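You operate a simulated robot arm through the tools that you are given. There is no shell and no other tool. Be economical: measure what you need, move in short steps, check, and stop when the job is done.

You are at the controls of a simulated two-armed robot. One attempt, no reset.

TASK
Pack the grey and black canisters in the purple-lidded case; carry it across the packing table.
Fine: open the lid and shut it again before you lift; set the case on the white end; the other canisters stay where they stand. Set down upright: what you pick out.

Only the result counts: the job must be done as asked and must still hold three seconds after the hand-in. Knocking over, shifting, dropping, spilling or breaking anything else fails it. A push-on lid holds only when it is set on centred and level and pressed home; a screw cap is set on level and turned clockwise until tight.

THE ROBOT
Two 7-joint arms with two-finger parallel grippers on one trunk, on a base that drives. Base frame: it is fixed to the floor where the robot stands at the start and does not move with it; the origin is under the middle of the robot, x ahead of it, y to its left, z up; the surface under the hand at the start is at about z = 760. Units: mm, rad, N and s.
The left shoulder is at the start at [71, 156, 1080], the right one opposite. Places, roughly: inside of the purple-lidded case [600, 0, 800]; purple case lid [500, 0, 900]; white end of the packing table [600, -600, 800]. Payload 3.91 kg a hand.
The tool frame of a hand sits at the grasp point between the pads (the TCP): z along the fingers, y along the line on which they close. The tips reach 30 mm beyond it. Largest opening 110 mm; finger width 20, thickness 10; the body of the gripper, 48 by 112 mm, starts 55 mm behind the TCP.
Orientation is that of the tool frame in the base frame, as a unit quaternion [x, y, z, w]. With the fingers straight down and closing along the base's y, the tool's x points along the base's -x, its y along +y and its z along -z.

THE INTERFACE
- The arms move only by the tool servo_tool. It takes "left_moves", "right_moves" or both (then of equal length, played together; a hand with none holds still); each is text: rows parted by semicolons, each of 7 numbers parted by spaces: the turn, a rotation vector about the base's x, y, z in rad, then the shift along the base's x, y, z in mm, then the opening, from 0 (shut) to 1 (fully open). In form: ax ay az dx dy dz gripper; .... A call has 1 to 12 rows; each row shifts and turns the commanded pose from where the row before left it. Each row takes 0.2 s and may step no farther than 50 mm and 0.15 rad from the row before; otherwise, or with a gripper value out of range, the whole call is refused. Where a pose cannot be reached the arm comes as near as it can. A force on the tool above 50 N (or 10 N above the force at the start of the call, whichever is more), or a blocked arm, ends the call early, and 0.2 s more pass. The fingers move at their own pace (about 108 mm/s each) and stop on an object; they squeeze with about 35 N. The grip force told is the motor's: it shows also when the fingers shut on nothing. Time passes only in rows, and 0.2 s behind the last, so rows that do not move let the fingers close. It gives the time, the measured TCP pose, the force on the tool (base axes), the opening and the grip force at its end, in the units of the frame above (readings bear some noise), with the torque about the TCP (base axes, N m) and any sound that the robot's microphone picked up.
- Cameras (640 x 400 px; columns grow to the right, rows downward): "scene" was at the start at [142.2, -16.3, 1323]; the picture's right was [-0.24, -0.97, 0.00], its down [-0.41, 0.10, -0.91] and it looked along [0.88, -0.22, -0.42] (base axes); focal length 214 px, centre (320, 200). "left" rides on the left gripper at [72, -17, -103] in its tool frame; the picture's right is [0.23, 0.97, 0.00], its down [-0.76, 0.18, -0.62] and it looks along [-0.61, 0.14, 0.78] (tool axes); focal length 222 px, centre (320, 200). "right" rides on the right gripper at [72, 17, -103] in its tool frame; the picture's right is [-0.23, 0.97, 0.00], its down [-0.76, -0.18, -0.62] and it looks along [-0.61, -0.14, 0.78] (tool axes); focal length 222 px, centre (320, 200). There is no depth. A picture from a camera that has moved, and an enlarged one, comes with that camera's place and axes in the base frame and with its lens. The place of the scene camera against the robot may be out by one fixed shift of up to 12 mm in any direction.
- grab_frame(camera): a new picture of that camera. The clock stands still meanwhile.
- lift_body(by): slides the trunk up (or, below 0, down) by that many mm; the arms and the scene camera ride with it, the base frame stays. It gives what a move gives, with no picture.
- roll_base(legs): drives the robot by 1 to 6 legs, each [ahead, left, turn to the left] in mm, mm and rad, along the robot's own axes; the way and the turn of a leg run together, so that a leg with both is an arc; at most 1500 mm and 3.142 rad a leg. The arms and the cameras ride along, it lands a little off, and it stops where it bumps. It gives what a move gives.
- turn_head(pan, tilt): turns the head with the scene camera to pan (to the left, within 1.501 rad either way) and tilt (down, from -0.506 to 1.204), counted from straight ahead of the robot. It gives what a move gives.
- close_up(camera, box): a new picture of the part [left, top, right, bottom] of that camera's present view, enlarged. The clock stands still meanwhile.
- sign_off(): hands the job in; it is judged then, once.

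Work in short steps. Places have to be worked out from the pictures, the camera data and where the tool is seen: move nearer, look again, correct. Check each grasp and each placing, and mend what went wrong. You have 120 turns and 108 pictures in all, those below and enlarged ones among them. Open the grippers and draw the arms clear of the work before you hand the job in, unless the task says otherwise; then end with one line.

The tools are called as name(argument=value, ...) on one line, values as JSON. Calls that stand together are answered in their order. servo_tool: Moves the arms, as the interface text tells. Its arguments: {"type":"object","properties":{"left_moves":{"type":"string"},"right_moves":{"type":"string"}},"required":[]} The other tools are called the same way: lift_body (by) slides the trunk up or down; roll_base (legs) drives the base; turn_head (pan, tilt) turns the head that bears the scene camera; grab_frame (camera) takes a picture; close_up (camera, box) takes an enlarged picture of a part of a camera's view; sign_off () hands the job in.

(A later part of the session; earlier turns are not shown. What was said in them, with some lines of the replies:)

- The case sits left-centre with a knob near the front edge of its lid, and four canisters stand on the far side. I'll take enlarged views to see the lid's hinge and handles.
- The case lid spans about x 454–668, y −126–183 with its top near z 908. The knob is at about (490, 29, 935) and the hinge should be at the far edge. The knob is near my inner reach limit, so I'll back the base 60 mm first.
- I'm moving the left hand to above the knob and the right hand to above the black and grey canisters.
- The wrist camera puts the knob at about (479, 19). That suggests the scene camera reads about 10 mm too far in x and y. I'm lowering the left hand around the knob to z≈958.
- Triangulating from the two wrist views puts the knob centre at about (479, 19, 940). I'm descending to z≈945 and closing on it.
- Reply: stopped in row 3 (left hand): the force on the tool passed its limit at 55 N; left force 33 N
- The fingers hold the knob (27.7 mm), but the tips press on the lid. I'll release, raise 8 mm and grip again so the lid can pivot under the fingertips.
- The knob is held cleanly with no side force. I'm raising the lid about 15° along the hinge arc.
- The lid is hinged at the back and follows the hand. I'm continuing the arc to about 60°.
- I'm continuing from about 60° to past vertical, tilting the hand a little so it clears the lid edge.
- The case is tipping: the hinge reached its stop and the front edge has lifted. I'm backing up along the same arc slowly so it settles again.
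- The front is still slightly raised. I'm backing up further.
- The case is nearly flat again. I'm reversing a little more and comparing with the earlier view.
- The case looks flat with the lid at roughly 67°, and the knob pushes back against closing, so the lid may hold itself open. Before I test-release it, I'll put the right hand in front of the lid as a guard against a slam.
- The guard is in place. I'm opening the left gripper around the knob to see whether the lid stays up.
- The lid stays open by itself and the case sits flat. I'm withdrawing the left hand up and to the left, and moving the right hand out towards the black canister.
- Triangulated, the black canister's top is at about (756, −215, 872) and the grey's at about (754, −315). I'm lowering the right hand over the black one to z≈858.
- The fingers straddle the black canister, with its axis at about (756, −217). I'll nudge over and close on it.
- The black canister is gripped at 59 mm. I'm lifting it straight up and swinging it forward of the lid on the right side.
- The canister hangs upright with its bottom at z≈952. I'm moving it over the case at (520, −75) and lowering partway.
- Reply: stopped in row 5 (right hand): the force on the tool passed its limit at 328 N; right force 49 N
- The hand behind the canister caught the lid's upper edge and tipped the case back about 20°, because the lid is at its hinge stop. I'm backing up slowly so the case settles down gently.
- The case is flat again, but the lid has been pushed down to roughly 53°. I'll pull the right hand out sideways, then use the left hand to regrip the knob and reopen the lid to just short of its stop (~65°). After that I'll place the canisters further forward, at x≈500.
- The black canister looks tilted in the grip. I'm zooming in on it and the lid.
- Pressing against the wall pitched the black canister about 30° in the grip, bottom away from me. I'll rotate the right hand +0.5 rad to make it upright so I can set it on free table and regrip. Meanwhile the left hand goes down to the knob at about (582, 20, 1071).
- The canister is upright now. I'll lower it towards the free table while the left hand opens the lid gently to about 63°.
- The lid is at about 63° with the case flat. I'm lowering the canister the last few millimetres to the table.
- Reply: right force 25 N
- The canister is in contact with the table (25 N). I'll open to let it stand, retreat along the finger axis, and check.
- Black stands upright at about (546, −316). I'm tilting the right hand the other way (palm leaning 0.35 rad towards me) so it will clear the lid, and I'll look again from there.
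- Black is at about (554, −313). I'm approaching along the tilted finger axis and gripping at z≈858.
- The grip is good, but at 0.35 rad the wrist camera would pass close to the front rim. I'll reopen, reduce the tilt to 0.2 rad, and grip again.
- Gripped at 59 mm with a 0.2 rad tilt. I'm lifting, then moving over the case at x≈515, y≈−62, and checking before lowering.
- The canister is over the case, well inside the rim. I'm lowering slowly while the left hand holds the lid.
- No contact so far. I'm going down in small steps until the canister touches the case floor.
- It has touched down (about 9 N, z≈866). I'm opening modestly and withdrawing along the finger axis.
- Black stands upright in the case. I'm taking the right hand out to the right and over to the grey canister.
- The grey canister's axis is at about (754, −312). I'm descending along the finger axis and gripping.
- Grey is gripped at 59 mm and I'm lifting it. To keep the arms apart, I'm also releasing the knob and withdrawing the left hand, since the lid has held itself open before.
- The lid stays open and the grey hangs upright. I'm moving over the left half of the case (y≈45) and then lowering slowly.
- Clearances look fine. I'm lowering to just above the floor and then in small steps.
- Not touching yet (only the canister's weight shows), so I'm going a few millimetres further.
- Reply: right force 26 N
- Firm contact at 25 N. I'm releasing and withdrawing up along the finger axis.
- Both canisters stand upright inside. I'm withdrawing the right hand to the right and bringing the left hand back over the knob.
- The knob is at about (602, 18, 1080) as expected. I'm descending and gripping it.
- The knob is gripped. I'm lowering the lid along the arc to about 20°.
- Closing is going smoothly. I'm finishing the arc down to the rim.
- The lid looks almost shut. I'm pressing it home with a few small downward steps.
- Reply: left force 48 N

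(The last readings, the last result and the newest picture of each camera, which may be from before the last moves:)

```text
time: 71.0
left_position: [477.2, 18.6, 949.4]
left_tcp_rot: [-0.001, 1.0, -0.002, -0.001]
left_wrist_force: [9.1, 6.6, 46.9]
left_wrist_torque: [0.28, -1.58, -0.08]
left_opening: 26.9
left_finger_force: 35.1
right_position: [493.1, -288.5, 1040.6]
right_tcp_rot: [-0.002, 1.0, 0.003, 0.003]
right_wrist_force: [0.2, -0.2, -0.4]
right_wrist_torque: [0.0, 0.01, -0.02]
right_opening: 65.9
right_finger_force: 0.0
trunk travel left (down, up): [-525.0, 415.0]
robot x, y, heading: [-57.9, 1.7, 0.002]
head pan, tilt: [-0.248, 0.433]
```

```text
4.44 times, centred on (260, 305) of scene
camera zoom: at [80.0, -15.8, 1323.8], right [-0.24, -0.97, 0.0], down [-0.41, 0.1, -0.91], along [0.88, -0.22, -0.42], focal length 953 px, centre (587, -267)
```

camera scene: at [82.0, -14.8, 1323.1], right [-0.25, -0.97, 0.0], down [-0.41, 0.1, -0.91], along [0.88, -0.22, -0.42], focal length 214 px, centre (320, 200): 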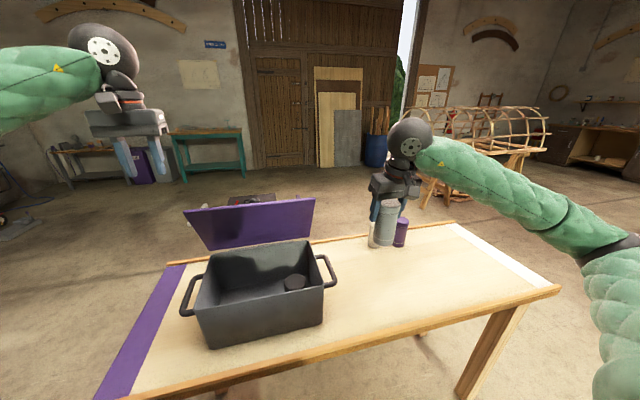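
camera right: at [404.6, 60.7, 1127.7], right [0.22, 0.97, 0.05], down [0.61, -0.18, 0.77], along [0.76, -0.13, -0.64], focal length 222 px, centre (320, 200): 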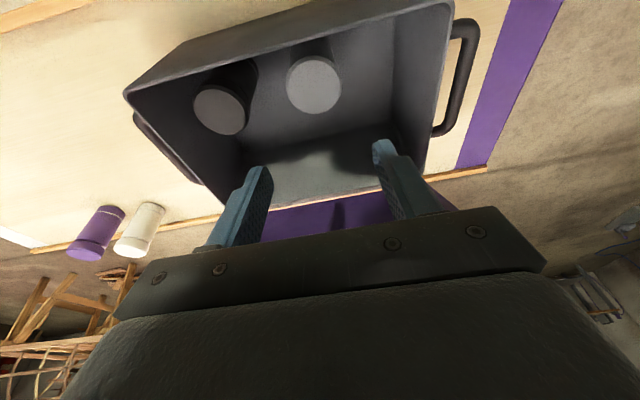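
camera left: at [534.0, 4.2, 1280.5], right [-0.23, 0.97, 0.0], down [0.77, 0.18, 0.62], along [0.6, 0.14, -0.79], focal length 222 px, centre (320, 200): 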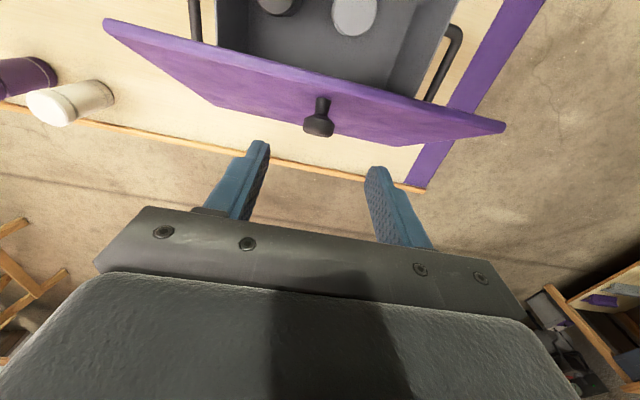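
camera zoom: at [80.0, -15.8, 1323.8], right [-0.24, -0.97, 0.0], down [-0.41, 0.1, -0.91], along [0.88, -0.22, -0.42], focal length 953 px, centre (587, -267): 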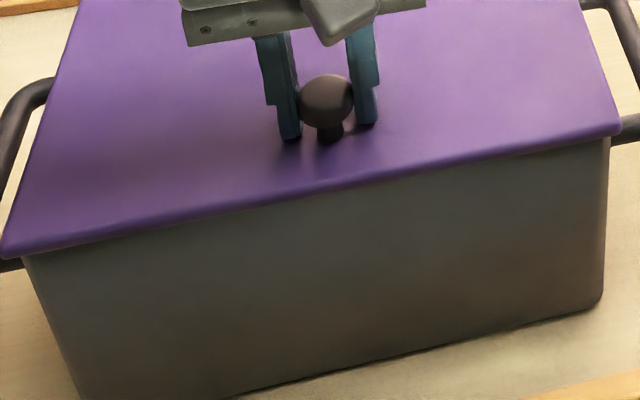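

The lid is pressed home at 47 N. I'm releasing the knob and moving each hand to above its handle for a closer look.

servo_tool(left_moves="0 0 0 0 0 3 0.1; 0 0 0 0 0 0 0.5; 0 0 0 0 0 0 0.6; 0 0 0 0 0 40 0.6; 0 0 0 0 0 40 0.6; 0 0 0 10 40 0 0.6; 0 0 0 15 40 0 0.6; 0 0 0 15 40 0 0.6; 0 0 0 15 40 0 0.6; 0 0 0 15 40 0 0.6; 0 0 0 0 0 0 0.6", right_moves="0 0 0 0 0 0 0.6; 0 0 0 0 0 0 0.6; 0 0 0 0 0 0 0.6; 0 0 0 0 0 0 0.6; 0 0 0 0 0 0 0.6; 0 0 0 10 20 0 0.6; 0 0 0 10 20 0 0.6; 0 0 0 10 20 0 0.6; 0 0 0 10 20 0 0.6; 0 0 0 10 15 0 0.6; 0 0 0 0 0 0 0.6")

grab_frame(camera="left")

grab_frame(camera="right")

grab_frame(camera="scene")

```text
time: 73.4
left_position: [548.7, 217.1, 1029.9]
left_tcp_rot: [0.0, 1.0, 0.0, -0.004]
left_wrist_force: [-0.4, -0.3, 0.6]
left_wrist_torque: [0.01, 0.01, 0.02]
left_opening: 65.9
left_finger_force: 0.0
right_position: [545.1, -198.3, 1040.3]
right_tcp_rot: [-0.003, 1.0, 0.004, 0.001]
right_wrist_force: [-0.6, -0.4, -0.5]
right_wrist_torque: [0.02, 0.02, 0.02]
right_opening: 66.1
right_finger_force: 0.0
trunk travel left (down, up): [-525.0, 415.0]
robot x, y, heading: [-60.2, 0.0, 0.001]
head pan, tilt: [-0.248, 0.433]
```

```text
47 pictures are left
camera left: at [475.4, 200.7, 1134.6], right [-0.23, 0.97, 0.0], down [0.77, 0.18, 0.62], along [0.6, 0.14, -0.79], focal length 222 px, centre (320, 200)
```

left: 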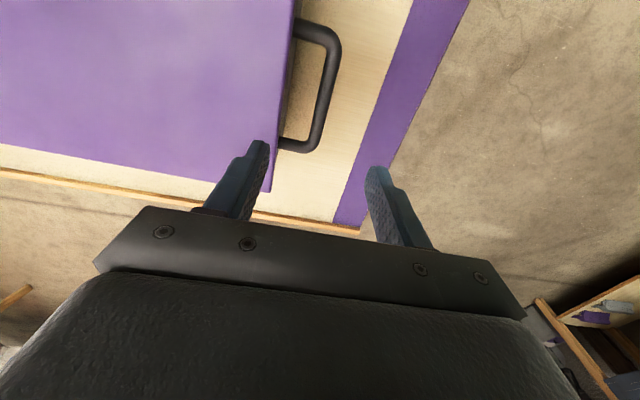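

```text
46 pictures are left
camera right: at [472.7, -183.6, 1142.7], right [0.22, 0.97, 0.01], down [0.76, -0.18, 0.62], along [0.61, -0.13, -0.78], focal length 222 px, centre (320, 200)
```

right: 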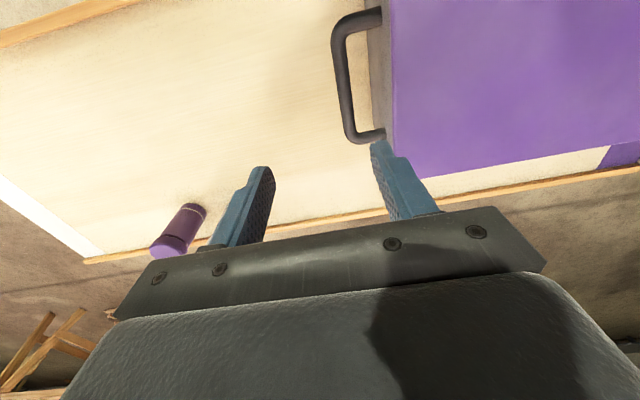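

```text
45 pictures are left
camera scene: at [81.8, -17.2, 1323.0], right [-0.24, -0.97, 0.0], down [-0.41, 0.1, -0.91], along [0.88, -0.22, -0.42], focal length 214 px, centre (320, 200)
```

scene: 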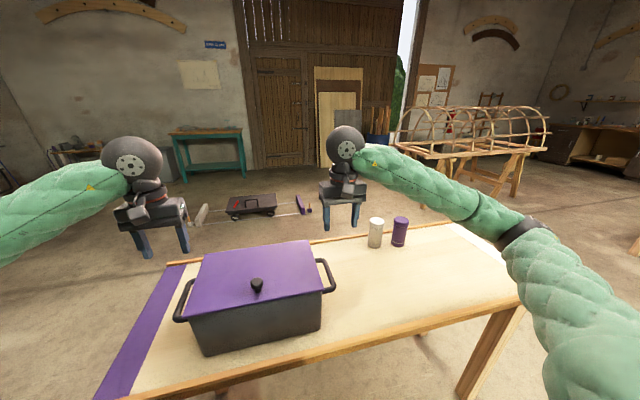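

The handles are bars about 110 mm long running along x. The left one is at about (545, 222, 848) and the right one at about (545, −162, 848). I'll tilt each hand outward 0.2 rad so the palms clear the lid edges, come down partway, and look again.

servo_tool(left_moves="-0.1 0 0 -2 2 -25 0.4; -0.1 0 0 -2 3 -25 0.4; 0 0 0 0 0 -25 0.4; 0 0 0 0 0 -25 0.4; 0 0 0 0 0 0 0.4", right_moves="0.1 0 0 0 16 -28 0.4; 0.1 0 0 0 15 -28 0.4; 0 0 0 0 0 -27 0.4; 0 0 0 0 0 -27 0.4; 0 0 0 0 0 0 0.4")

grab_frame(camera="left")

grab_frame(camera="right")

close_up(camera="scene", box=[130, 170, 370, 350])

```text
time: 74.6
left_position: [544.4, 224.1, 931.2]
left_tcp_rot: [-0.001, 0.995, -0.1, -0.004]
left_wrist_force: [0.1, -0.3, -0.3]
left_wrist_torque: [-0.04, 0.03, 0.0]
left_opening: 44.1
left_finger_force: 0.0
right_position: [545.7, -165.5, 929.4]
right_tcp_rot: [-0.002, 0.995, 0.103, 0.003]
right_wrist_force: [-1.2, 0.5, 0.0]
right_wrist_torque: [-0.02, -0.01, -0.01]
right_opening: 43.9
right_finger_force: 0.1
trunk travel left (down, up): [-525.0, 415.0]
robot x, y, heading: [-62.8, -4.3, 0.0]
head pan, tilt: [-0.248, 0.433]
```

```text
44 pictures are left
camera left: at [472.5, 228.6, 1036.4], right [-0.23, 0.95, -0.19], down [0.77, 0.3, 0.57], along [0.6, -0.02, -0.8], focal length 222 px, centre (320, 200)
```

left: 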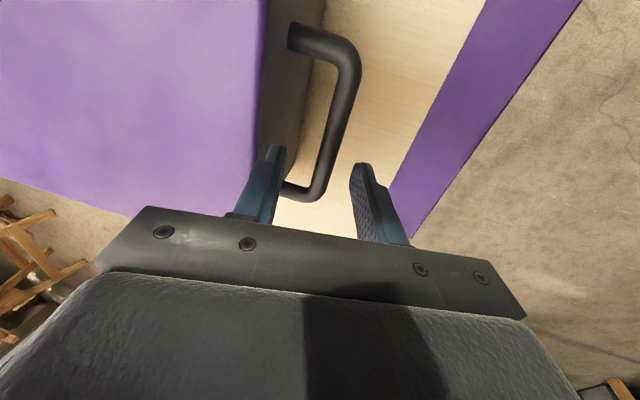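

```text
43 pictures are left
camera right: at [473.4, -171.4, 1034.6], right [0.22, 0.95, 0.2], down [0.76, -0.3, 0.58], along [0.61, 0.02, -0.79], focal length 222 px, centre (320, 200)
```

right: 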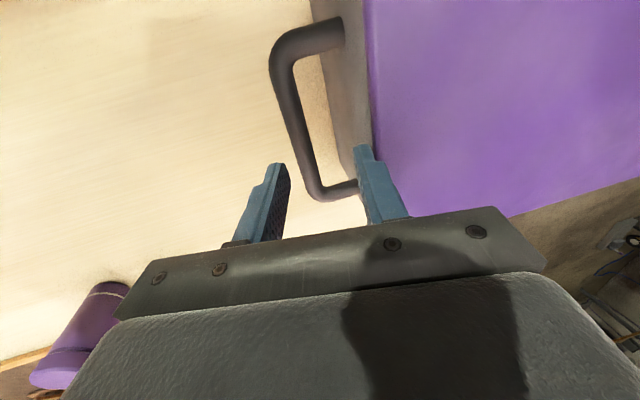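

```text
2.22 times, centred on (250, 260) of scene
camera zoom: at [81.7, -16.2, 1323.1], right [-0.24, -0.97, 0.0], down [-0.41, 0.1, -0.91], along [0.88, -0.22, -0.42], focal length 477 px, centre (476, 67)
```

zoom: 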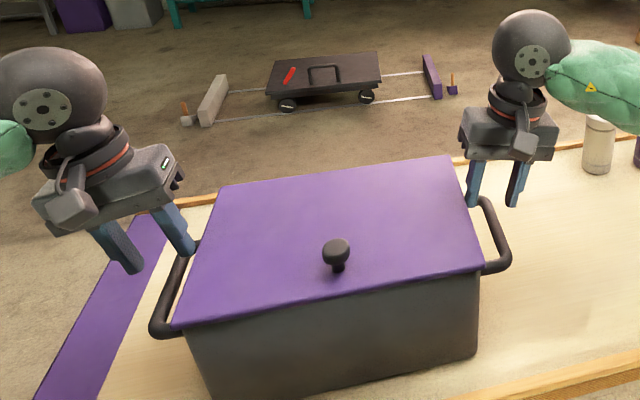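

The handle bars are at y≈219 (left) and y≈−164 (right), z≈848. I'm lowering both hands so the fingertips straddle the bars, with the opening narrowed to 37 mm.

servo_tool(left_moves="0 0 0 0 -2.6 -15 0.34; 0 0 0 0 0 -15 0.34; 0 0 0 0 0 -15 0.34; 0 0 0 0 0 -15 0.34; 0 0 0 0 0 -11 0.34; 0 0 0 0 0 0 0.34", right_moves="0 0 0 0 -1 -14 0.34; 0 0 0 0 0 -15 0.34; 0 0 0 0 0 -15 0.34; 0 0 0 0 0 -15 0.34; 0 0 0 0 0 -10 0.34; 0 0 0 0 0 0 0.34")

grab_frame(camera="left")

grab_frame(camera="right")

close_up(camera="scene", box=[130, 170, 370, 350])

```text
time: 76.0
left_position: [544.9, 220.6, 858.7]
left_tcp_rot: [0.001, 0.995, -0.1, -0.004]
left_wrist_force: [-0.5, 0.2, -0.2]
left_wrist_torque: [0.01, 0.0, 0.01]
left_opening: 37.3
left_finger_force: 0.0
right_position: [544.8, -164.3, 861.4]
right_tcp_rot: [-0.001, 0.995, 0.103, 0.001]
right_wrist_force: [-0.5, -0.2, 0.7]
right_wrist_torque: [0.01, -0.04, 0.01]
right_opening: 37.2
right_finger_force: 0.1
trunk travel left (down, up): [-525.0, 415.0]
robot x, y, heading: [-59.2, 1.4, -0.002]
head pan, tilt: [-0.248, 0.433]
```

```text
41 pictures are left
camera left: at [472.2, 225.2, 964.8], right [-0.23, 0.95, -0.19], down [0.77, 0.3, 0.57], along [0.6, -0.02, -0.8], focal length 222 px, centre (320, 200)
```

left: 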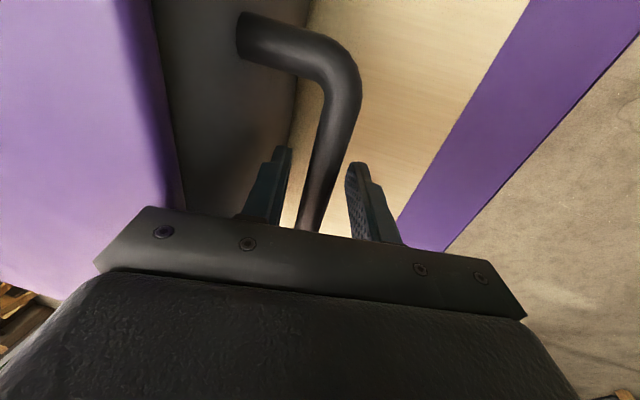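

```text
40 pictures are left
camera right: at [473.0, -171.0, 965.8], right [0.22, 0.95, 0.2], down [0.76, -0.3, 0.58], along [0.61, 0.02, -0.79], focal length 222 px, centre (320, 200)
```

right: 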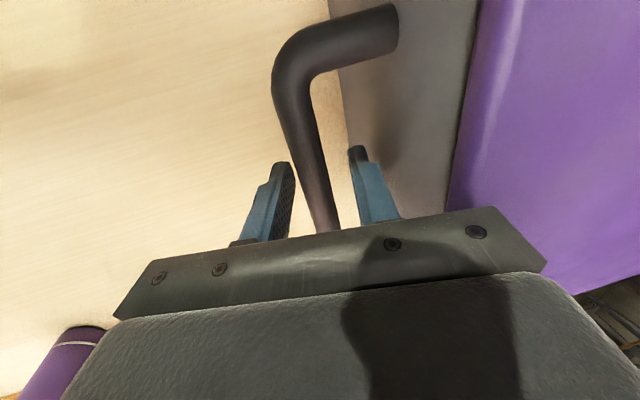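

```text
2.22 times, centred on (250, 260) of scene
camera zoom: at [81.8, -16.1, 1323.1], right [-0.24, -0.97, 0.0], down [-0.41, 0.1, -0.91], along [0.88, -0.22, -0.42], focal length 477 px, centre (476, 67)
```

zoom: 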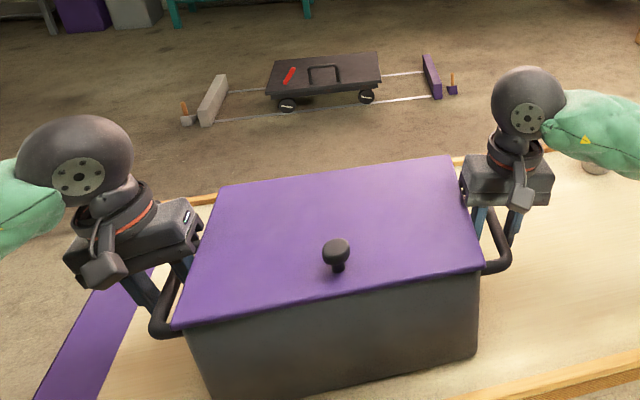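

Both bars lie between the fingers. I'm closing both grippers.

servo_tool(left_moves="0 0 0 0 0 0 0.05; 0 0 0 0 0 0 0.05; 0 0 0 0 0 0 0.05; 0 0 0 0 0 0 0.05", right_moves="0 0 0 0 0 0 0.05; 0 0 0 0 0 0 0.05; 0 0 0 0 0 0 0.05; 0 0 0 0 0 0 0.05")

close_up(camera="scene", box=[150, 200, 270, 310])

close_up(camera="scene", box=[290, 190, 390, 290])

```text
time: 77.0
left_position: [543.0, 219.2, 859.8]
left_tcp_rot: [0.001, 0.995, -0.1, -0.004]
left_wrist_force: [-2.1, -34.8, 7.0]
left_wrist_torque: [0.18, -0.06, -0.2]
left_opening: 15.4
left_finger_force: 34.9
right_position: [544.5, -164.1, 860.9]
right_tcp_rot: [-0.003, 0.995, 0.104, 0.001]
right_wrist_force: [3.6, 32.0, 0.0]
right_wrist_torque: [-0.13, -0.16, -0.47]
right_opening: 15.6
right_finger_force: 34.7
trunk travel left (down, up): [-525.0, 415.0]
robot x, y, heading: [-62.0, -2.1, -0.004]
head pan, tilt: [-0.248, 0.433]
```

```text
3.64 times, centred on (210, 255) of scene
camera zoom: at [81.8, -16.4, 1323.1], right [-0.24, -0.97, 0.0], down [-0.41, 0.1, -0.91], along [0.88, -0.22, -0.42], focal length 780 px, centre (720, 0)
```

zoom: 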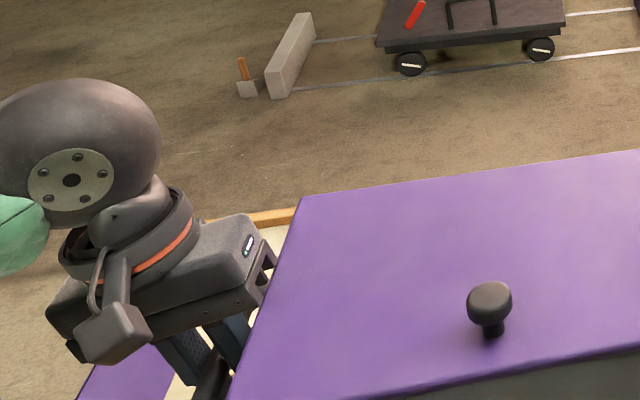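

```text
4.00 times, centred on (340, 240) of scene
camera zoom: at [81.8, -16.4, 1323.1], right [-0.24, -0.97, 0.0], down [-0.41, 0.1, -0.91], along [0.88, -0.22, -0.42], focal length 858 px, centre (240, 40)
```

zoom: 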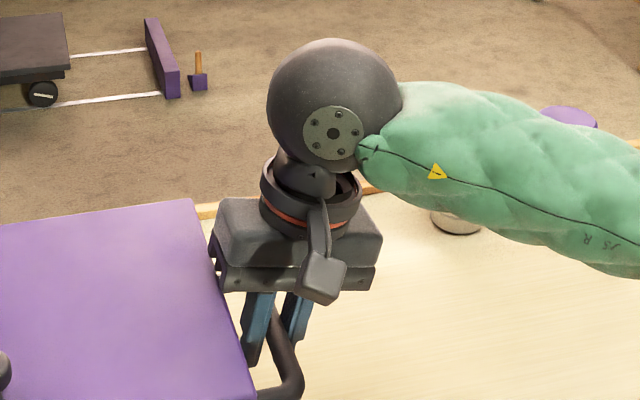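

Both bars are gripped at 15.5 mm, but the hands strain against each other at about 33 N. I'm easing both inward slightly to relax that.

servo_tool(left_moves="0 0 0 0 -1.5 0 0.05; 0 0 0 0 -1.5 0 0.05; 0 0 0 0 0 0 0.05", right_moves="0 0 0 0 1.5 0 0.05; 0 0 0 0 1.5 0 0.05; 0 0 0 0 0 0 0.05")

```text
time: 77.8
left_position: [543.5, 219.3, 859.6]
left_tcp_rot: [-0.002, 0.995, -0.1, -0.004]
left_wrist_force: [-3.0, 26.8, 16.9]
left_wrist_torque: [-0.03, 0.43, -0.38]
left_opening: 15.6
left_finger_force: 34.6
right_position: [544.7, -163.5, 861.6]
right_tcp_rot: [-0.002, 0.995, 0.101, 0.001]
right_wrist_force: [-2.5, -20.6, -0.3]
right_wrist_torque: [0.06, 1.08, 0.01]
right_opening: 15.5
right_finger_force: 34.9
trunk travel left (down, up): [-525.0, 415.0]
robot x, y, heading: [-62.9, 0.2, -0.001]
head pan, tilt: [-0.248, 0.433]
```

That went slightly too far, so I'll back off about 1.2 mm each way and then test-lift with the trunk by 15 mm.

servo_tool(left_moves="0 0 0 0 1.3 0 0.05; 0 0 0 0 0 0 0.05", right_moves="0 0 0 0 -1.1 0 0.05; 0 0 0 0 0 0 0.05")

lift_body(by=15)

close_up(camera="scene", box=[130, 170, 370, 350])

```text
time: 78.4
left_position: [544.5, 220.3, 860.1]
left_tcp_rot: [0.0, 0.995, -0.1, -0.003]
left_wrist_force: [-1.3, 24.6, 16.9]
left_wrist_torque: [-0.06, -0.47, -0.12]
left_opening: 15.7
left_finger_force: 34.9
right_position: [544.4, -162.8, 862.0]
right_tcp_rot: [-0.001, 0.995, 0.103, 0.002]
right_wrist_force: [3.2, -20.5, -0.1]
right_wrist_torque: [0.07, -0.07, -0.37]
right_opening: 15.3
right_finger_force: 35.2
trunk travel left (down, up): [-525.0, 415.0]
robot x, y, heading: [-59.4, -2.1, 0.0]
head pan, tilt: [-0.248, 0.433]
```

```text
time: 79.0
left_position: [545.0, 219.8, 872.3]
left_tcp_rot: [-0.001, 0.995, -0.1, -0.005]
left_wrist_force: [-1.8, 27.2, -5.1]
left_wrist_torque: [-0.02, 0.3, -0.23]
left_opening: 15.4
left_finger_force: 34.8
right_position: [545.2, -163.8, 874.5]
right_tcp_rot: [-0.001, 0.995, 0.103, 0.002]
right_wrist_force: [1.2, -27.3, -6.1]
right_wrist_torque: [0.16, -0.53, -0.35]
right_opening: 15.7
right_finger_force: 35.2
trunk travel left (down, up): [-540.0, 400.0]
robot x, y, heading: [-60.4, 0.2, 0.002]
head pan, tilt: [-0.248, 0.433]
```

```text
2.22 times, centred on (250, 260) of scene
camera zoom: at [83.1, -16.0, 1337.7], right [-0.24, -0.97, 0.0], down [-0.41, 0.1, -0.91], along [0.88, -0.22, -0.42], focal length 477 px, centre (476, 67)
```

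zoom: 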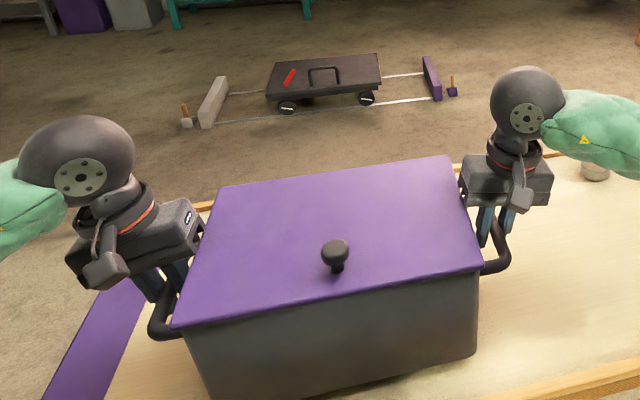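

Both hands rose with the case, and the weight is shared at about 5–6 N each. I'm lifting another 40 mm and checking.

lift_body(by=40)

grab_frame(camera="scene")

```text
time: 79.9
left_position: [544.6, 219.8, 913.8]
left_tcp_rot: [-0.001, 0.995, -0.1, -0.005]
left_wrist_force: [-2.3, 34.1, -5.1]
left_wrist_torque: [-0.12, 0.5, -0.36]
left_opening: 15.4
left_finger_force: 34.7
right_position: [546.5, -163.5, 916.1]
right_tcp_rot: [-0.002, 0.995, 0.103, 0.001]
right_wrist_force: [2.3, -33.5, -6.6]
right_wrist_torque: [0.12, -0.72, -0.45]
right_opening: 15.8
right_finger_force: 35.0
trunk travel left (down, up): [-580.0, 360.0]
robot x, y, heading: [-58.5, 0.0, -0.003]
head pan, tilt: [-0.248, 0.433]
```

```text
35 pictures are left
camera scene: at [83.0, -16.0, 1377.7], right [-0.24, -0.97, 0.0], down [-0.41, 0.1, -0.91], along [0.88, -0.22, -0.42], focal length 214 px, centre (320, 200)
```

scene: 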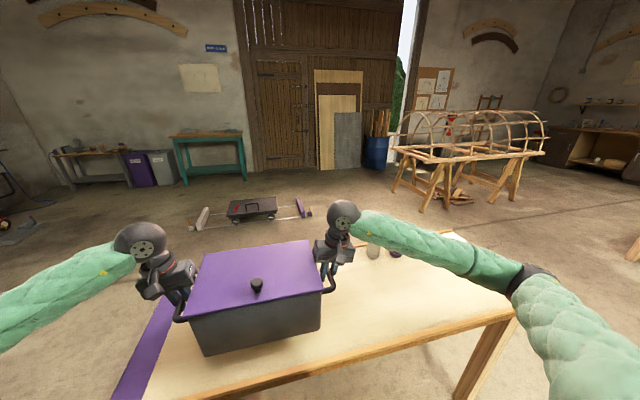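

The case is level and well clear of the table. I'm driving sideways in two stages, the first 320 mm to the right.

roll_base(legs=[[0, -320, 0]])

grab_frame(camera="scene")

```text
time: 82.0
left_position: [543.6, -98.1, 915.3]
left_tcp_rot: [-0.002, 0.995, -0.099, -0.004]
left_wrist_force: [-1.7, 42.2, -5.1]
left_wrist_torque: [-0.15, -0.33, -0.09]
left_opening: 15.6
left_finger_force: 34.8
right_position: [546.8, -480.5, 916.1]
right_tcp_rot: [-0.003, 0.995, 0.104, 0.002]
right_wrist_force: [0.9, -42.6, -5.1]
right_wrist_torque: [0.21, 0.1, -0.21]
right_opening: 15.6
right_finger_force: 34.5
trunk travel left (down, up): [-580.0, 360.0]
robot x, y, heading: [-62.0, -317.3, 0.002]
head pan, tilt: [-0.248, 0.433]
```

```text
34 pictures are left
camera scene: at [83.2, -335.0, 1377.9], right [-0.24, -0.97, 0.0], down [-0.41, 0.1, -0.91], along [0.88, -0.22, -0.42], focal length 214 px, centre (320, 200)
```

scene: 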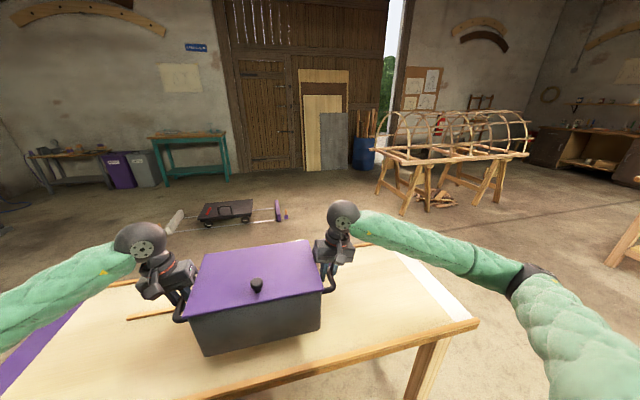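

I see a thin wooden strip on the table near where the case stood. I'm zooming in to check what it is, and looking for the standing canisters.

close_up(camera="scene", box=[80, 230, 240, 350])

close_up(camera="scene", box=[180, 190, 480, 370])

grab_frame(camera="right")

```text
3.33 times, centred on (160, 290) of scene
camera zoom: at [83.2, -335.0, 1377.9], right [-0.24, -0.97, 0.0], down [-0.41, 0.1, -0.91], along [0.88, -0.22, -0.42], focal length 715 px, centre (853, -100)
```

zoom: 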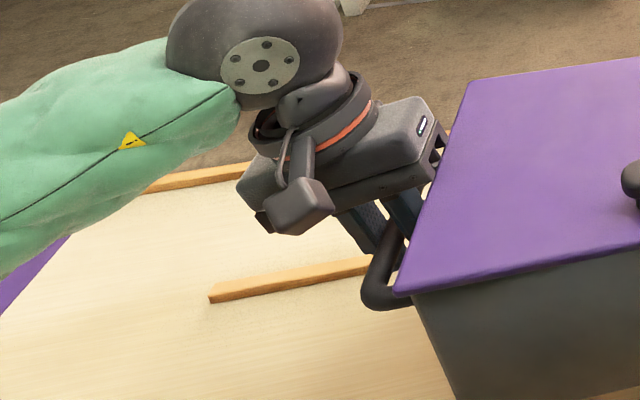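

```text
2.13 times, centred on (330, 280) of scene
camera zoom: at [83.2, -335.0, 1377.9], right [-0.24, -0.97, 0.0], down [-0.41, 0.1, -0.91], along [0.88, -0.22, -0.42], focal length 458 px, centre (299, 29)
```

zoom: 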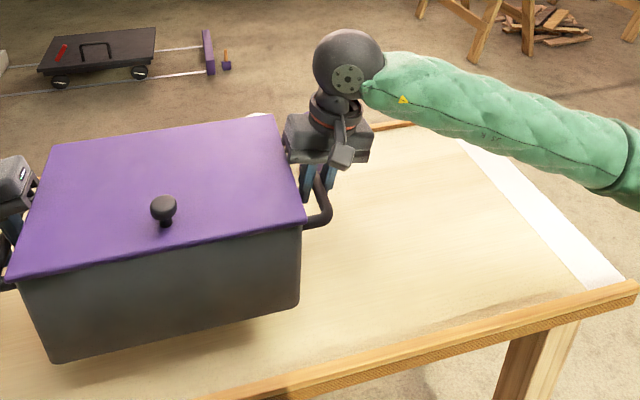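

```text
31 pictures are left
camera right: at [474.9, -487.2, 1020.1], right [0.22, 0.95, 0.2], down [0.76, -0.3, 0.58], along [0.61, 0.03, -0.79], focal length 222 px, centre (320, 200)
```

right: 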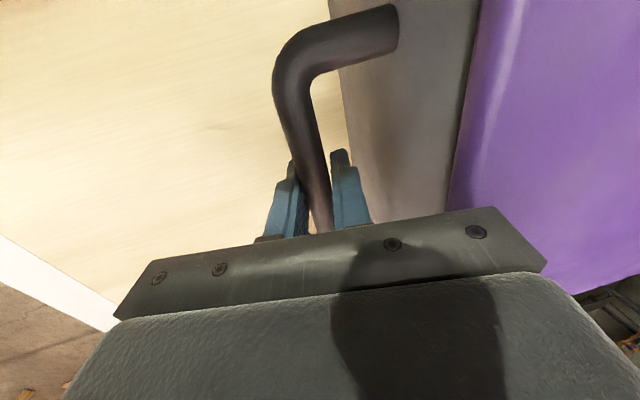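

That strip is a fixed rail on the table, not something that broke, and the white strip runs along y≈−841 to −912. I'm relaxing the squeeze a little and driving the remaining 322 mm.

servo_tool(left_moves="0 0 0 0 1 0 0.05; 0 0 0 0 0 0 0.05", right_moves="0 0 0 0 -1 0 0.05; 0 0 0 0 0 0 0.05")

roll_base(legs=[[0, -322, 0]])

grab_frame(camera="scene")

grab_frame(camera="left")

```text
time: 82.6
left_position: [542.6, -96.8, 914.2]
left_tcp_rot: [-0.001, 0.995, -0.102, -0.004]
left_wrist_force: [-0.8, -22.1, -4.7]
left_wrist_torque: [0.13, -0.33, -0.11]
left_opening: 15.6
left_finger_force: 35.2
right_position: [546.2, -481.0, 915.7]
right_tcp_rot: [-0.004, 0.995, 0.104, 0.002]
right_wrist_force: [1.8, 21.5, -6.0]
right_wrist_torque: [-0.05, 0.09, -0.31]
right_opening: 15.7
right_finger_force: 35.1
trunk travel left (down, up): [-580.0, 360.0]
robot x, y, heading: [-63.1, -318.8, 0.005]
head pan, tilt: [-0.248, 0.433]
```

```text
time: 84.5
left_position: [544.7, -371.9, 913.5]
left_tcp_rot: [-0.002, 0.995, -0.098, -0.005]
left_wrist_force: [-0.6, -0.4, -6.0]
left_wrist_torque: [0.14, -0.53, 0.06]
left_opening: 15.4
left_finger_force: 35.1
right_position: [548.3, -756.5, 914.0]
right_tcp_rot: [-0.005, 0.994, 0.105, 0.002]
right_wrist_force: [0.1, -1.4, -6.9]
right_wrist_torque: [0.11, 0.26, -0.15]
right_opening: 15.5
right_finger_force: 35.4
trunk travel left (down, up): [-580.0, 360.0]
robot x, y, heading: [-58.7, -591.9, 0.006]
head pan, tilt: [-0.248, 0.433]
stopped in leg 1: the force on the tool passed its limit at 50 N (the readings are from after the stop); the commanded pose is now the measured one
```

```text
30 pictures are left
camera scene: at [85.1, -613.1, 1377.8], right [-0.24, -0.97, 0.0], down [-0.41, 0.1, -0.91], along [0.88, -0.22, -0.42], focal length 214 px, centre (320, 200)
```

scene: 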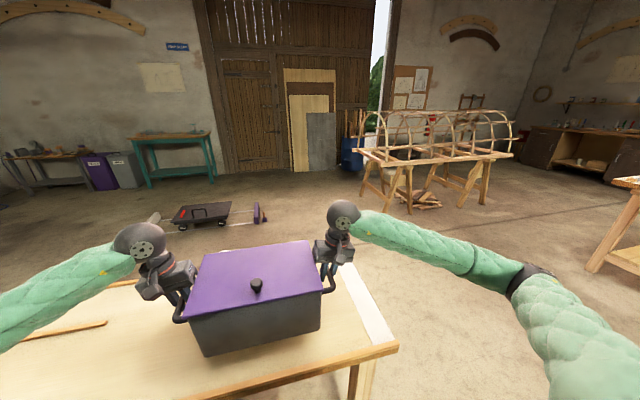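

```text
29 pictures are left
camera left: at [473.6, -369.2, 1018.8], right [-0.23, 0.95, -0.19], down [0.77, 0.3, 0.57], along [0.6, -0.01, -0.8], focal length 222 px, centre (320, 200)
```

left: 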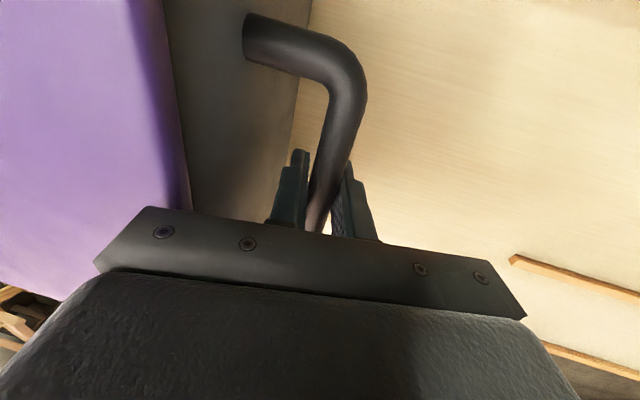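

The drive stopped early on a force transient; the centre is now at y≈−564 and the strain is zero. I'm checking that the white and purple canisters still stand.

close_up(camera="scene", box=[110, 210, 410, 390])

grab_frame(camera="right")

```text
2.13 times, centred on (260, 300) of scene
camera zoom: at [85.1, -613.1, 1377.8], right [-0.24, -0.97, 0.0], down [-0.41, 0.1, -0.91], along [0.88, -0.22, -0.42], focal length 458 px, centre (448, -13)
```

zoom: 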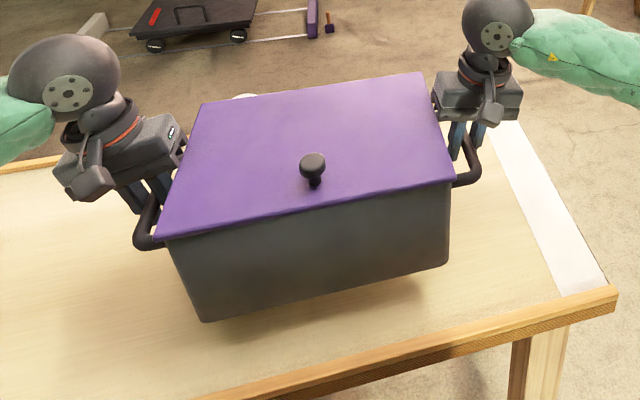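

```text
27 pictures are left
camera right: at [476.9, -763.9, 1019.2], right [0.22, 0.95, 0.2], down [0.76, -0.3, 0.57], along [0.61, 0.03, -0.79], focal length 222 px, centre (320, 200)
```

right: 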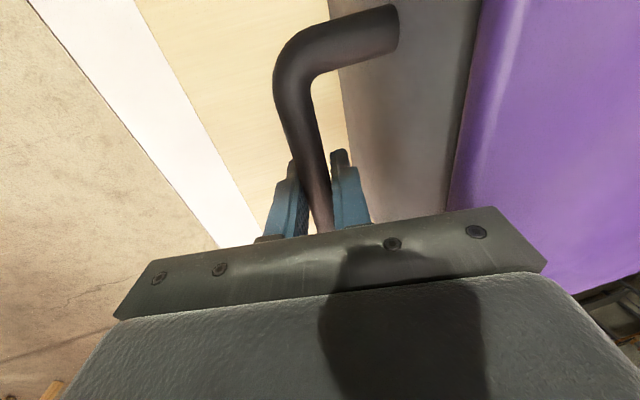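

The white canister still stands behind the case. I'm driving the last 46 mm.

roll_base(legs=[[0, -46, 0]])

```text
time: 85.4
left_position: [546.3, -416.6, 912.9]
left_tcp_rot: [-0.002, 0.995, -0.099, -0.006]
left_wrist_force: [0.1, -1.0, -6.3]
left_wrist_torque: [0.18, 0.12, -0.07]
left_opening: 15.5
left_finger_force: 34.8
right_position: [549.4, -802.9, 915.2]
right_tcp_rot: [-0.005, 0.994, 0.105, 0.001]
right_wrist_force: [0.1, -1.9, -5.4]
right_wrist_torque: [0.2, -0.31, -0.26]
right_opening: 15.5
right_finger_force: 35.4
trunk travel left (down, up): [-580.0, 360.0]
robot x, y, heading: [-58.0, -635.6, 0.004]
head pan, tilt: [-0.248, 0.433]
```

The case centre is now at y≈−610. I'm lowering the trunk 46 mm, leaving the last millimetres for fine steps.

lift_body(by=-46)

grab_frame(camera="scene")

```text
time: 86.3
left_position: [545.1, -414.8, 867.3]
left_tcp_rot: [-0.002, 0.995, -0.101, -0.006]
left_wrist_force: [-2.0, 0.4, -5.7]
left_wrist_torque: [0.03, -0.18, -0.1]
left_opening: 15.6
left_finger_force: 34.9
right_position: [549.2, -799.1, 870.4]
right_tcp_rot: [-0.005, 0.995, 0.104, 0.002]
right_wrist_force: [1.4, -0.5, -5.9]
right_wrist_torque: [0.04, -0.06, -0.3]
right_opening: 15.5
right_finger_force: 34.9
trunk travel left (down, up): [-534.0, 406.0]
robot x, y, heading: [-54.9, -634.3, 0.004]
head pan, tilt: [-0.248, 0.433]
```

```text
26 pictures are left
camera scene: at [84.9, -653.8, 1332.1], right [-0.24, -0.97, 0.0], down [-0.41, 0.1, -0.91], along [0.88, -0.22, -0.42], focal length 214 px, centre (320, 200)
```

scene: 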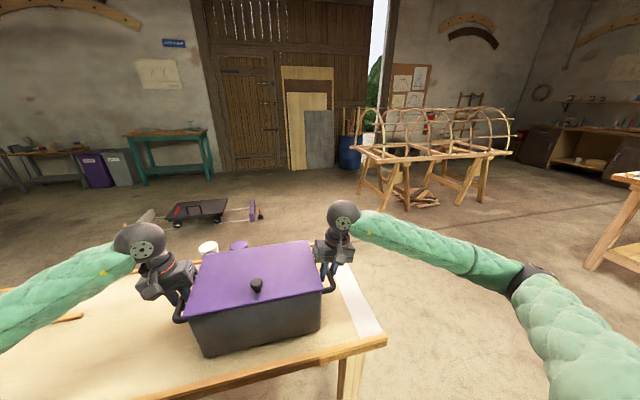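

Both remaining canisters are visible and standing behind the case. I'm setting it down with fine steps.

servo_tool(left_moves="0 0 0 0 0 -2 0.05; 0 0 0 0 0 -2 0.05; 0 0 0 0 0 -2 0.05; 0 0 0 0 0 -2 0.05; 0 0 0 0 0 0 0.05", right_moves="0 0 0 0 0 -2 0.05; 0 0 0 0 0 -2 0.05; 0 0 0 0 0 -2 0.05; 0 0 0 0 0 -2 0.05; 0 0 0 0 0 0 0.05")

```text
time: 87.5
left_position: [546.0, -414.5, 861.7]
left_tcp_rot: [-0.002, 0.995, -0.102, -0.005]
left_wrist_force: [1.1, -2.2, 5.5]
left_wrist_torque: [0.04, 0.63, -0.4]
left_opening: 15.8
left_finger_force: 34.9
right_position: [548.1, -798.6, 861.8]
right_tcp_rot: [-0.004, 0.995, 0.104, 0.002]
right_wrist_force: [4.1, 1.4, 2.0]
right_wrist_torque: [0.01, 0.29, -0.37]
right_opening: 15.2
right_finger_force: 34.9
trunk travel left (down, up): [-534.0, 406.0]
robot x, y, heading: [-58.6, -638.9, 0.003]
head pan, tilt: [-0.248, 0.433]
```

The case is touching: both forces have gone positive. One more millimetre, then I'll open slowly with the hands still.

servo_tool(left_moves="0 0 0 0 0 -1 0.05; 0 0 0 0 0 0 0.05; 0 0 0 0 0 0 0.25; 0 0 0 0 0 0 0.3; 0 0 0 0 0 0 0.3", right_moves="0 0 0 0 0 -1 0.05; 0 0 0 0 0 0 0.05; 0 0 0 0 0 0 0.25; 0 0 0 0 0 0 0.3; 0 0 0 0 0 0 0.3")

grab_frame(camera="left")

grab_frame(camera="right")

```text
time: 88.7
left_position: [544.7, -414.6, 858.8]
left_tcp_rot: [-0.002, 0.995, -0.1, -0.006]
left_wrist_force: [-0.5, -0.7, -1.2]
left_wrist_torque: [-0.02, 0.0, 0.01]
left_opening: 33.0
left_finger_force: 0.1
right_position: [549.8, -796.8, 859.5]
right_tcp_rot: [-0.005, 0.995, 0.104, 0.002]
right_wrist_force: [-0.3, -0.1, -0.2]
right_wrist_torque: [0.01, 0.0, 0.02]
right_opening: 33.0
right_finger_force: 0.0
trunk travel left (down, up): [-534.0, 406.0]
robot x, y, heading: [-58.5, -637.1, 0.007]
head pan, tilt: [-0.248, 0.433]
```

```text
25 pictures are left
camera left: at [473.2, -410.8, 963.8], right [-0.23, 0.95, -0.19], down [0.77, 0.3, 0.57], along [0.6, -0.02, -0.8], focal length 222 px, centre (320, 200)
```

left: 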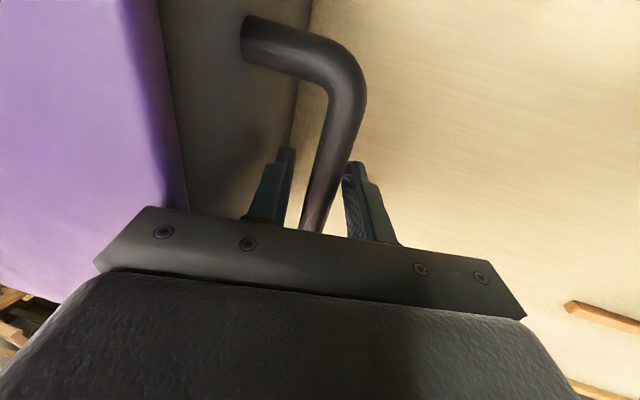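

```text
24 pictures are left
camera right: at [476.1, -805.3, 965.1], right [0.22, 0.95, 0.2], down [0.76, -0.3, 0.58], along [0.61, 0.03, -0.79], focal length 222 px, centre (320, 200)
```

right: 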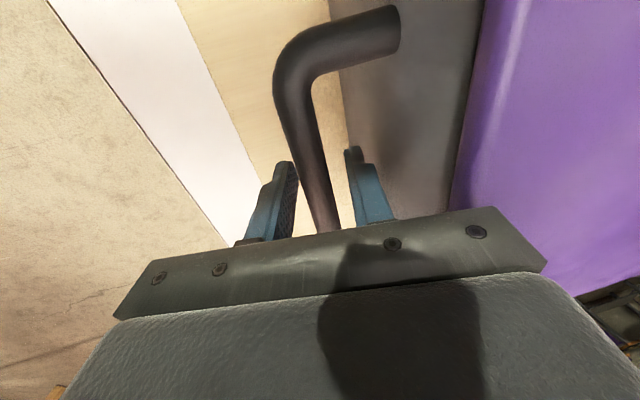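

Both handles are free. I'm withdrawing each hand up along its tilted axis and then further outward.

servo_tool(left_moves="0 0 0 0 1 10 0.34; 0 0 0 0 3 15 0.34; 0 0 0 0 5 25 0.34; 0 0 0 0 8 35 0.34; 0 0 0 0 8 40 0.34; 0 0 0 -20 10 40 0.34; 0 0 0 -30 10 30 0.34; 0 0 0 0 0 0 0.34", right_moves="0 0 0 0 -1 10 0.34; 0 0 0 0 -3 15 0.34; 0 0 0 0 -5 25 0.34; 0 0 0 0 -8 35 0.34; 0 0 0 0 -8 40 0.34; 0 0 0 -20 -10 40 0.34; 0 0 0 -30 -10 30 0.34; 0 0 0 0 0 0 0.34")

grab_frame(camera="scene")

grab_frame(camera="left")

```text
time: 90.5
left_position: [498.2, -371.3, 1054.0]
left_tcp_rot: [-0.002, 0.995, -0.101, -0.005]
left_wrist_force: [0.5, -0.1, -0.7]
left_wrist_torque: [0.02, -0.01, -0.01]
left_opening: 37.3
left_finger_force: 0.1
right_position: [498.9, -845.1, 1056.7]
right_tcp_rot: [-0.005, 0.995, 0.104, 0.001]
right_wrist_force: [-0.3, -0.9, 0.3]
right_wrist_torque: [0.01, -0.02, 0.03]
right_opening: 37.6
right_finger_force: 0.0
trunk travel left (down, up): [-534.0, 406.0]
robot x, y, heading: [-57.0, -637.8, 0.007]
head pan, tilt: [-0.248, 0.433]
```

```text
23 pictures are left
camera scene: at [85.6, -653.5, 1331.8], right [-0.24, -0.97, 0.0], down [-0.41, 0.1, -0.91], along [0.88, -0.22, -0.42], focal length 214 px, centre (320, 200)
```

scene: 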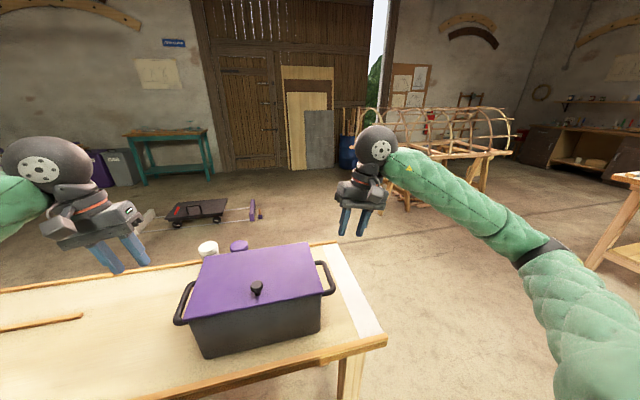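

```text
22 pictures are left
camera left: at [426.7, -366.5, 1159.1], right [-0.23, 0.95, -0.19], down [0.77, 0.3, 0.57], along [0.6, -0.02, -0.8], focal length 222 px, centre (320, 200)
```

left: 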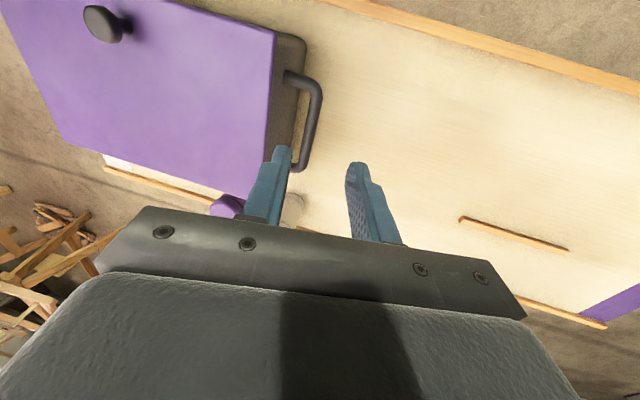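

The case sits near the white end, shut. I'm opening the grippers fully, drawing the arms further clear, and taking a last close look.

servo_tool(left_moves="0 0 0 0 20 40 0.6; 0 0 0 0 40 20 1; 0 0 0 0 40 0 1; 0 0 0 0 40 0 1; 0 0 0 0 0 0 1", right_moves="0 0 0 0 -20 40 0.6; 0 0 0 0 -40 20 1; 0 0 0 0 -40 0 1; 0 0 0 0 -40 0 1; 0 0 0 0 0 0 1")

close_up(camera="scene", box=[150, 220, 400, 380])

close_up(camera="scene", box=[180, 225, 270, 285])

```text
time: 91.7
left_position: [497.1, -231.1, 1113.9]
left_tcp_rot: [-0.001, 0.995, -0.1, -0.006]
left_wrist_force: [0.7, 0.5, 0.3]
left_wrist_torque: [0.02, 0.04, 0.06]
left_opening: 110.2
left_finger_force: 0.0
right_position: [500.1, -983.9, 1118.6]
right_tcp_rot: [-0.005, 0.995, 0.104, 0.001]
right_wrist_force: [-0.4, 0.3, -0.3]
right_wrist_torque: [-0.01, 0.0, -0.02]
right_opening: 109.9
right_finger_force: 0.1
trunk travel left (down, up): [-534.0, 406.0]
robot x, y, heading: [-59.6, -639.4, 0.005]
head pan, tilt: [-0.248, 0.433]
```

```text
2.50 times, centred on (275, 300) of scene
camera zoom: at [85.8, -653.5, 1331.9], right [-0.24, -0.97, 0.0], down [-0.41, 0.1, -0.91], along [0.88, -0.22, -0.42], focal length 536 px, centre (432, -50)
```

zoom: 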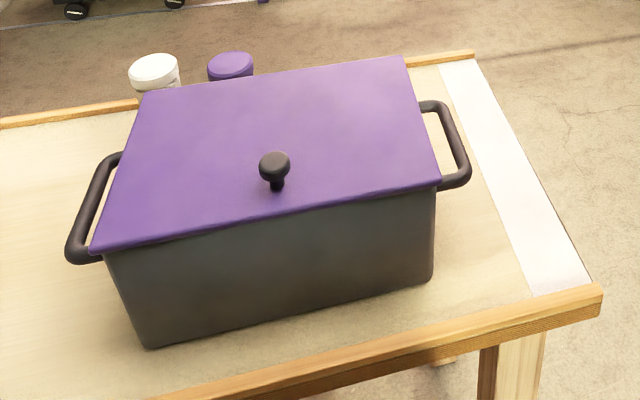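

```text
6.67 times, centred on (225, 255) of scene
camera zoom: at [85.8, -653.5, 1331.9], right [-0.24, -0.97, 0.0], down [-0.41, 0.1, -0.91], along [0.88, -0.22, -0.42], focal length 1430 px, centre (953, -167)
```

zoom: 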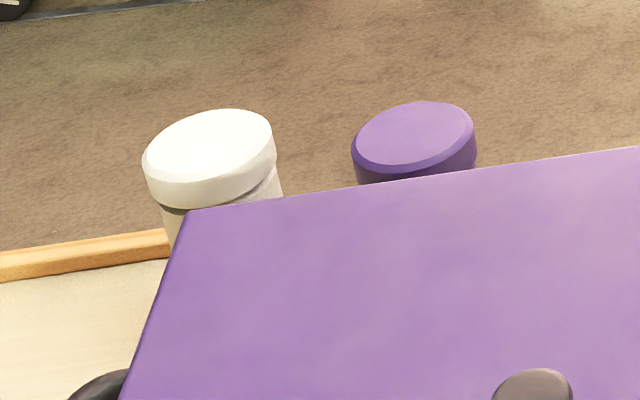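

The case is shut on the white end, both spare canisters stand where they were, and both arms are clear with grippers open. I'm handing it in.

sign_off()

```text
The job is handed in.
```

I packed the grey and black canisters upright, pressed the lid shut, and set the case down at the white end of the table (centre at y ≈ −610, beside the white strip). I have not looked inside since closing the lid. The white and purple canisters are still standing in place. While I was opening and packing, the case tipped back twice and settled flat each time. The black canister was knocked askew in the gripper, so I stood it on the table and regripped it before packing.
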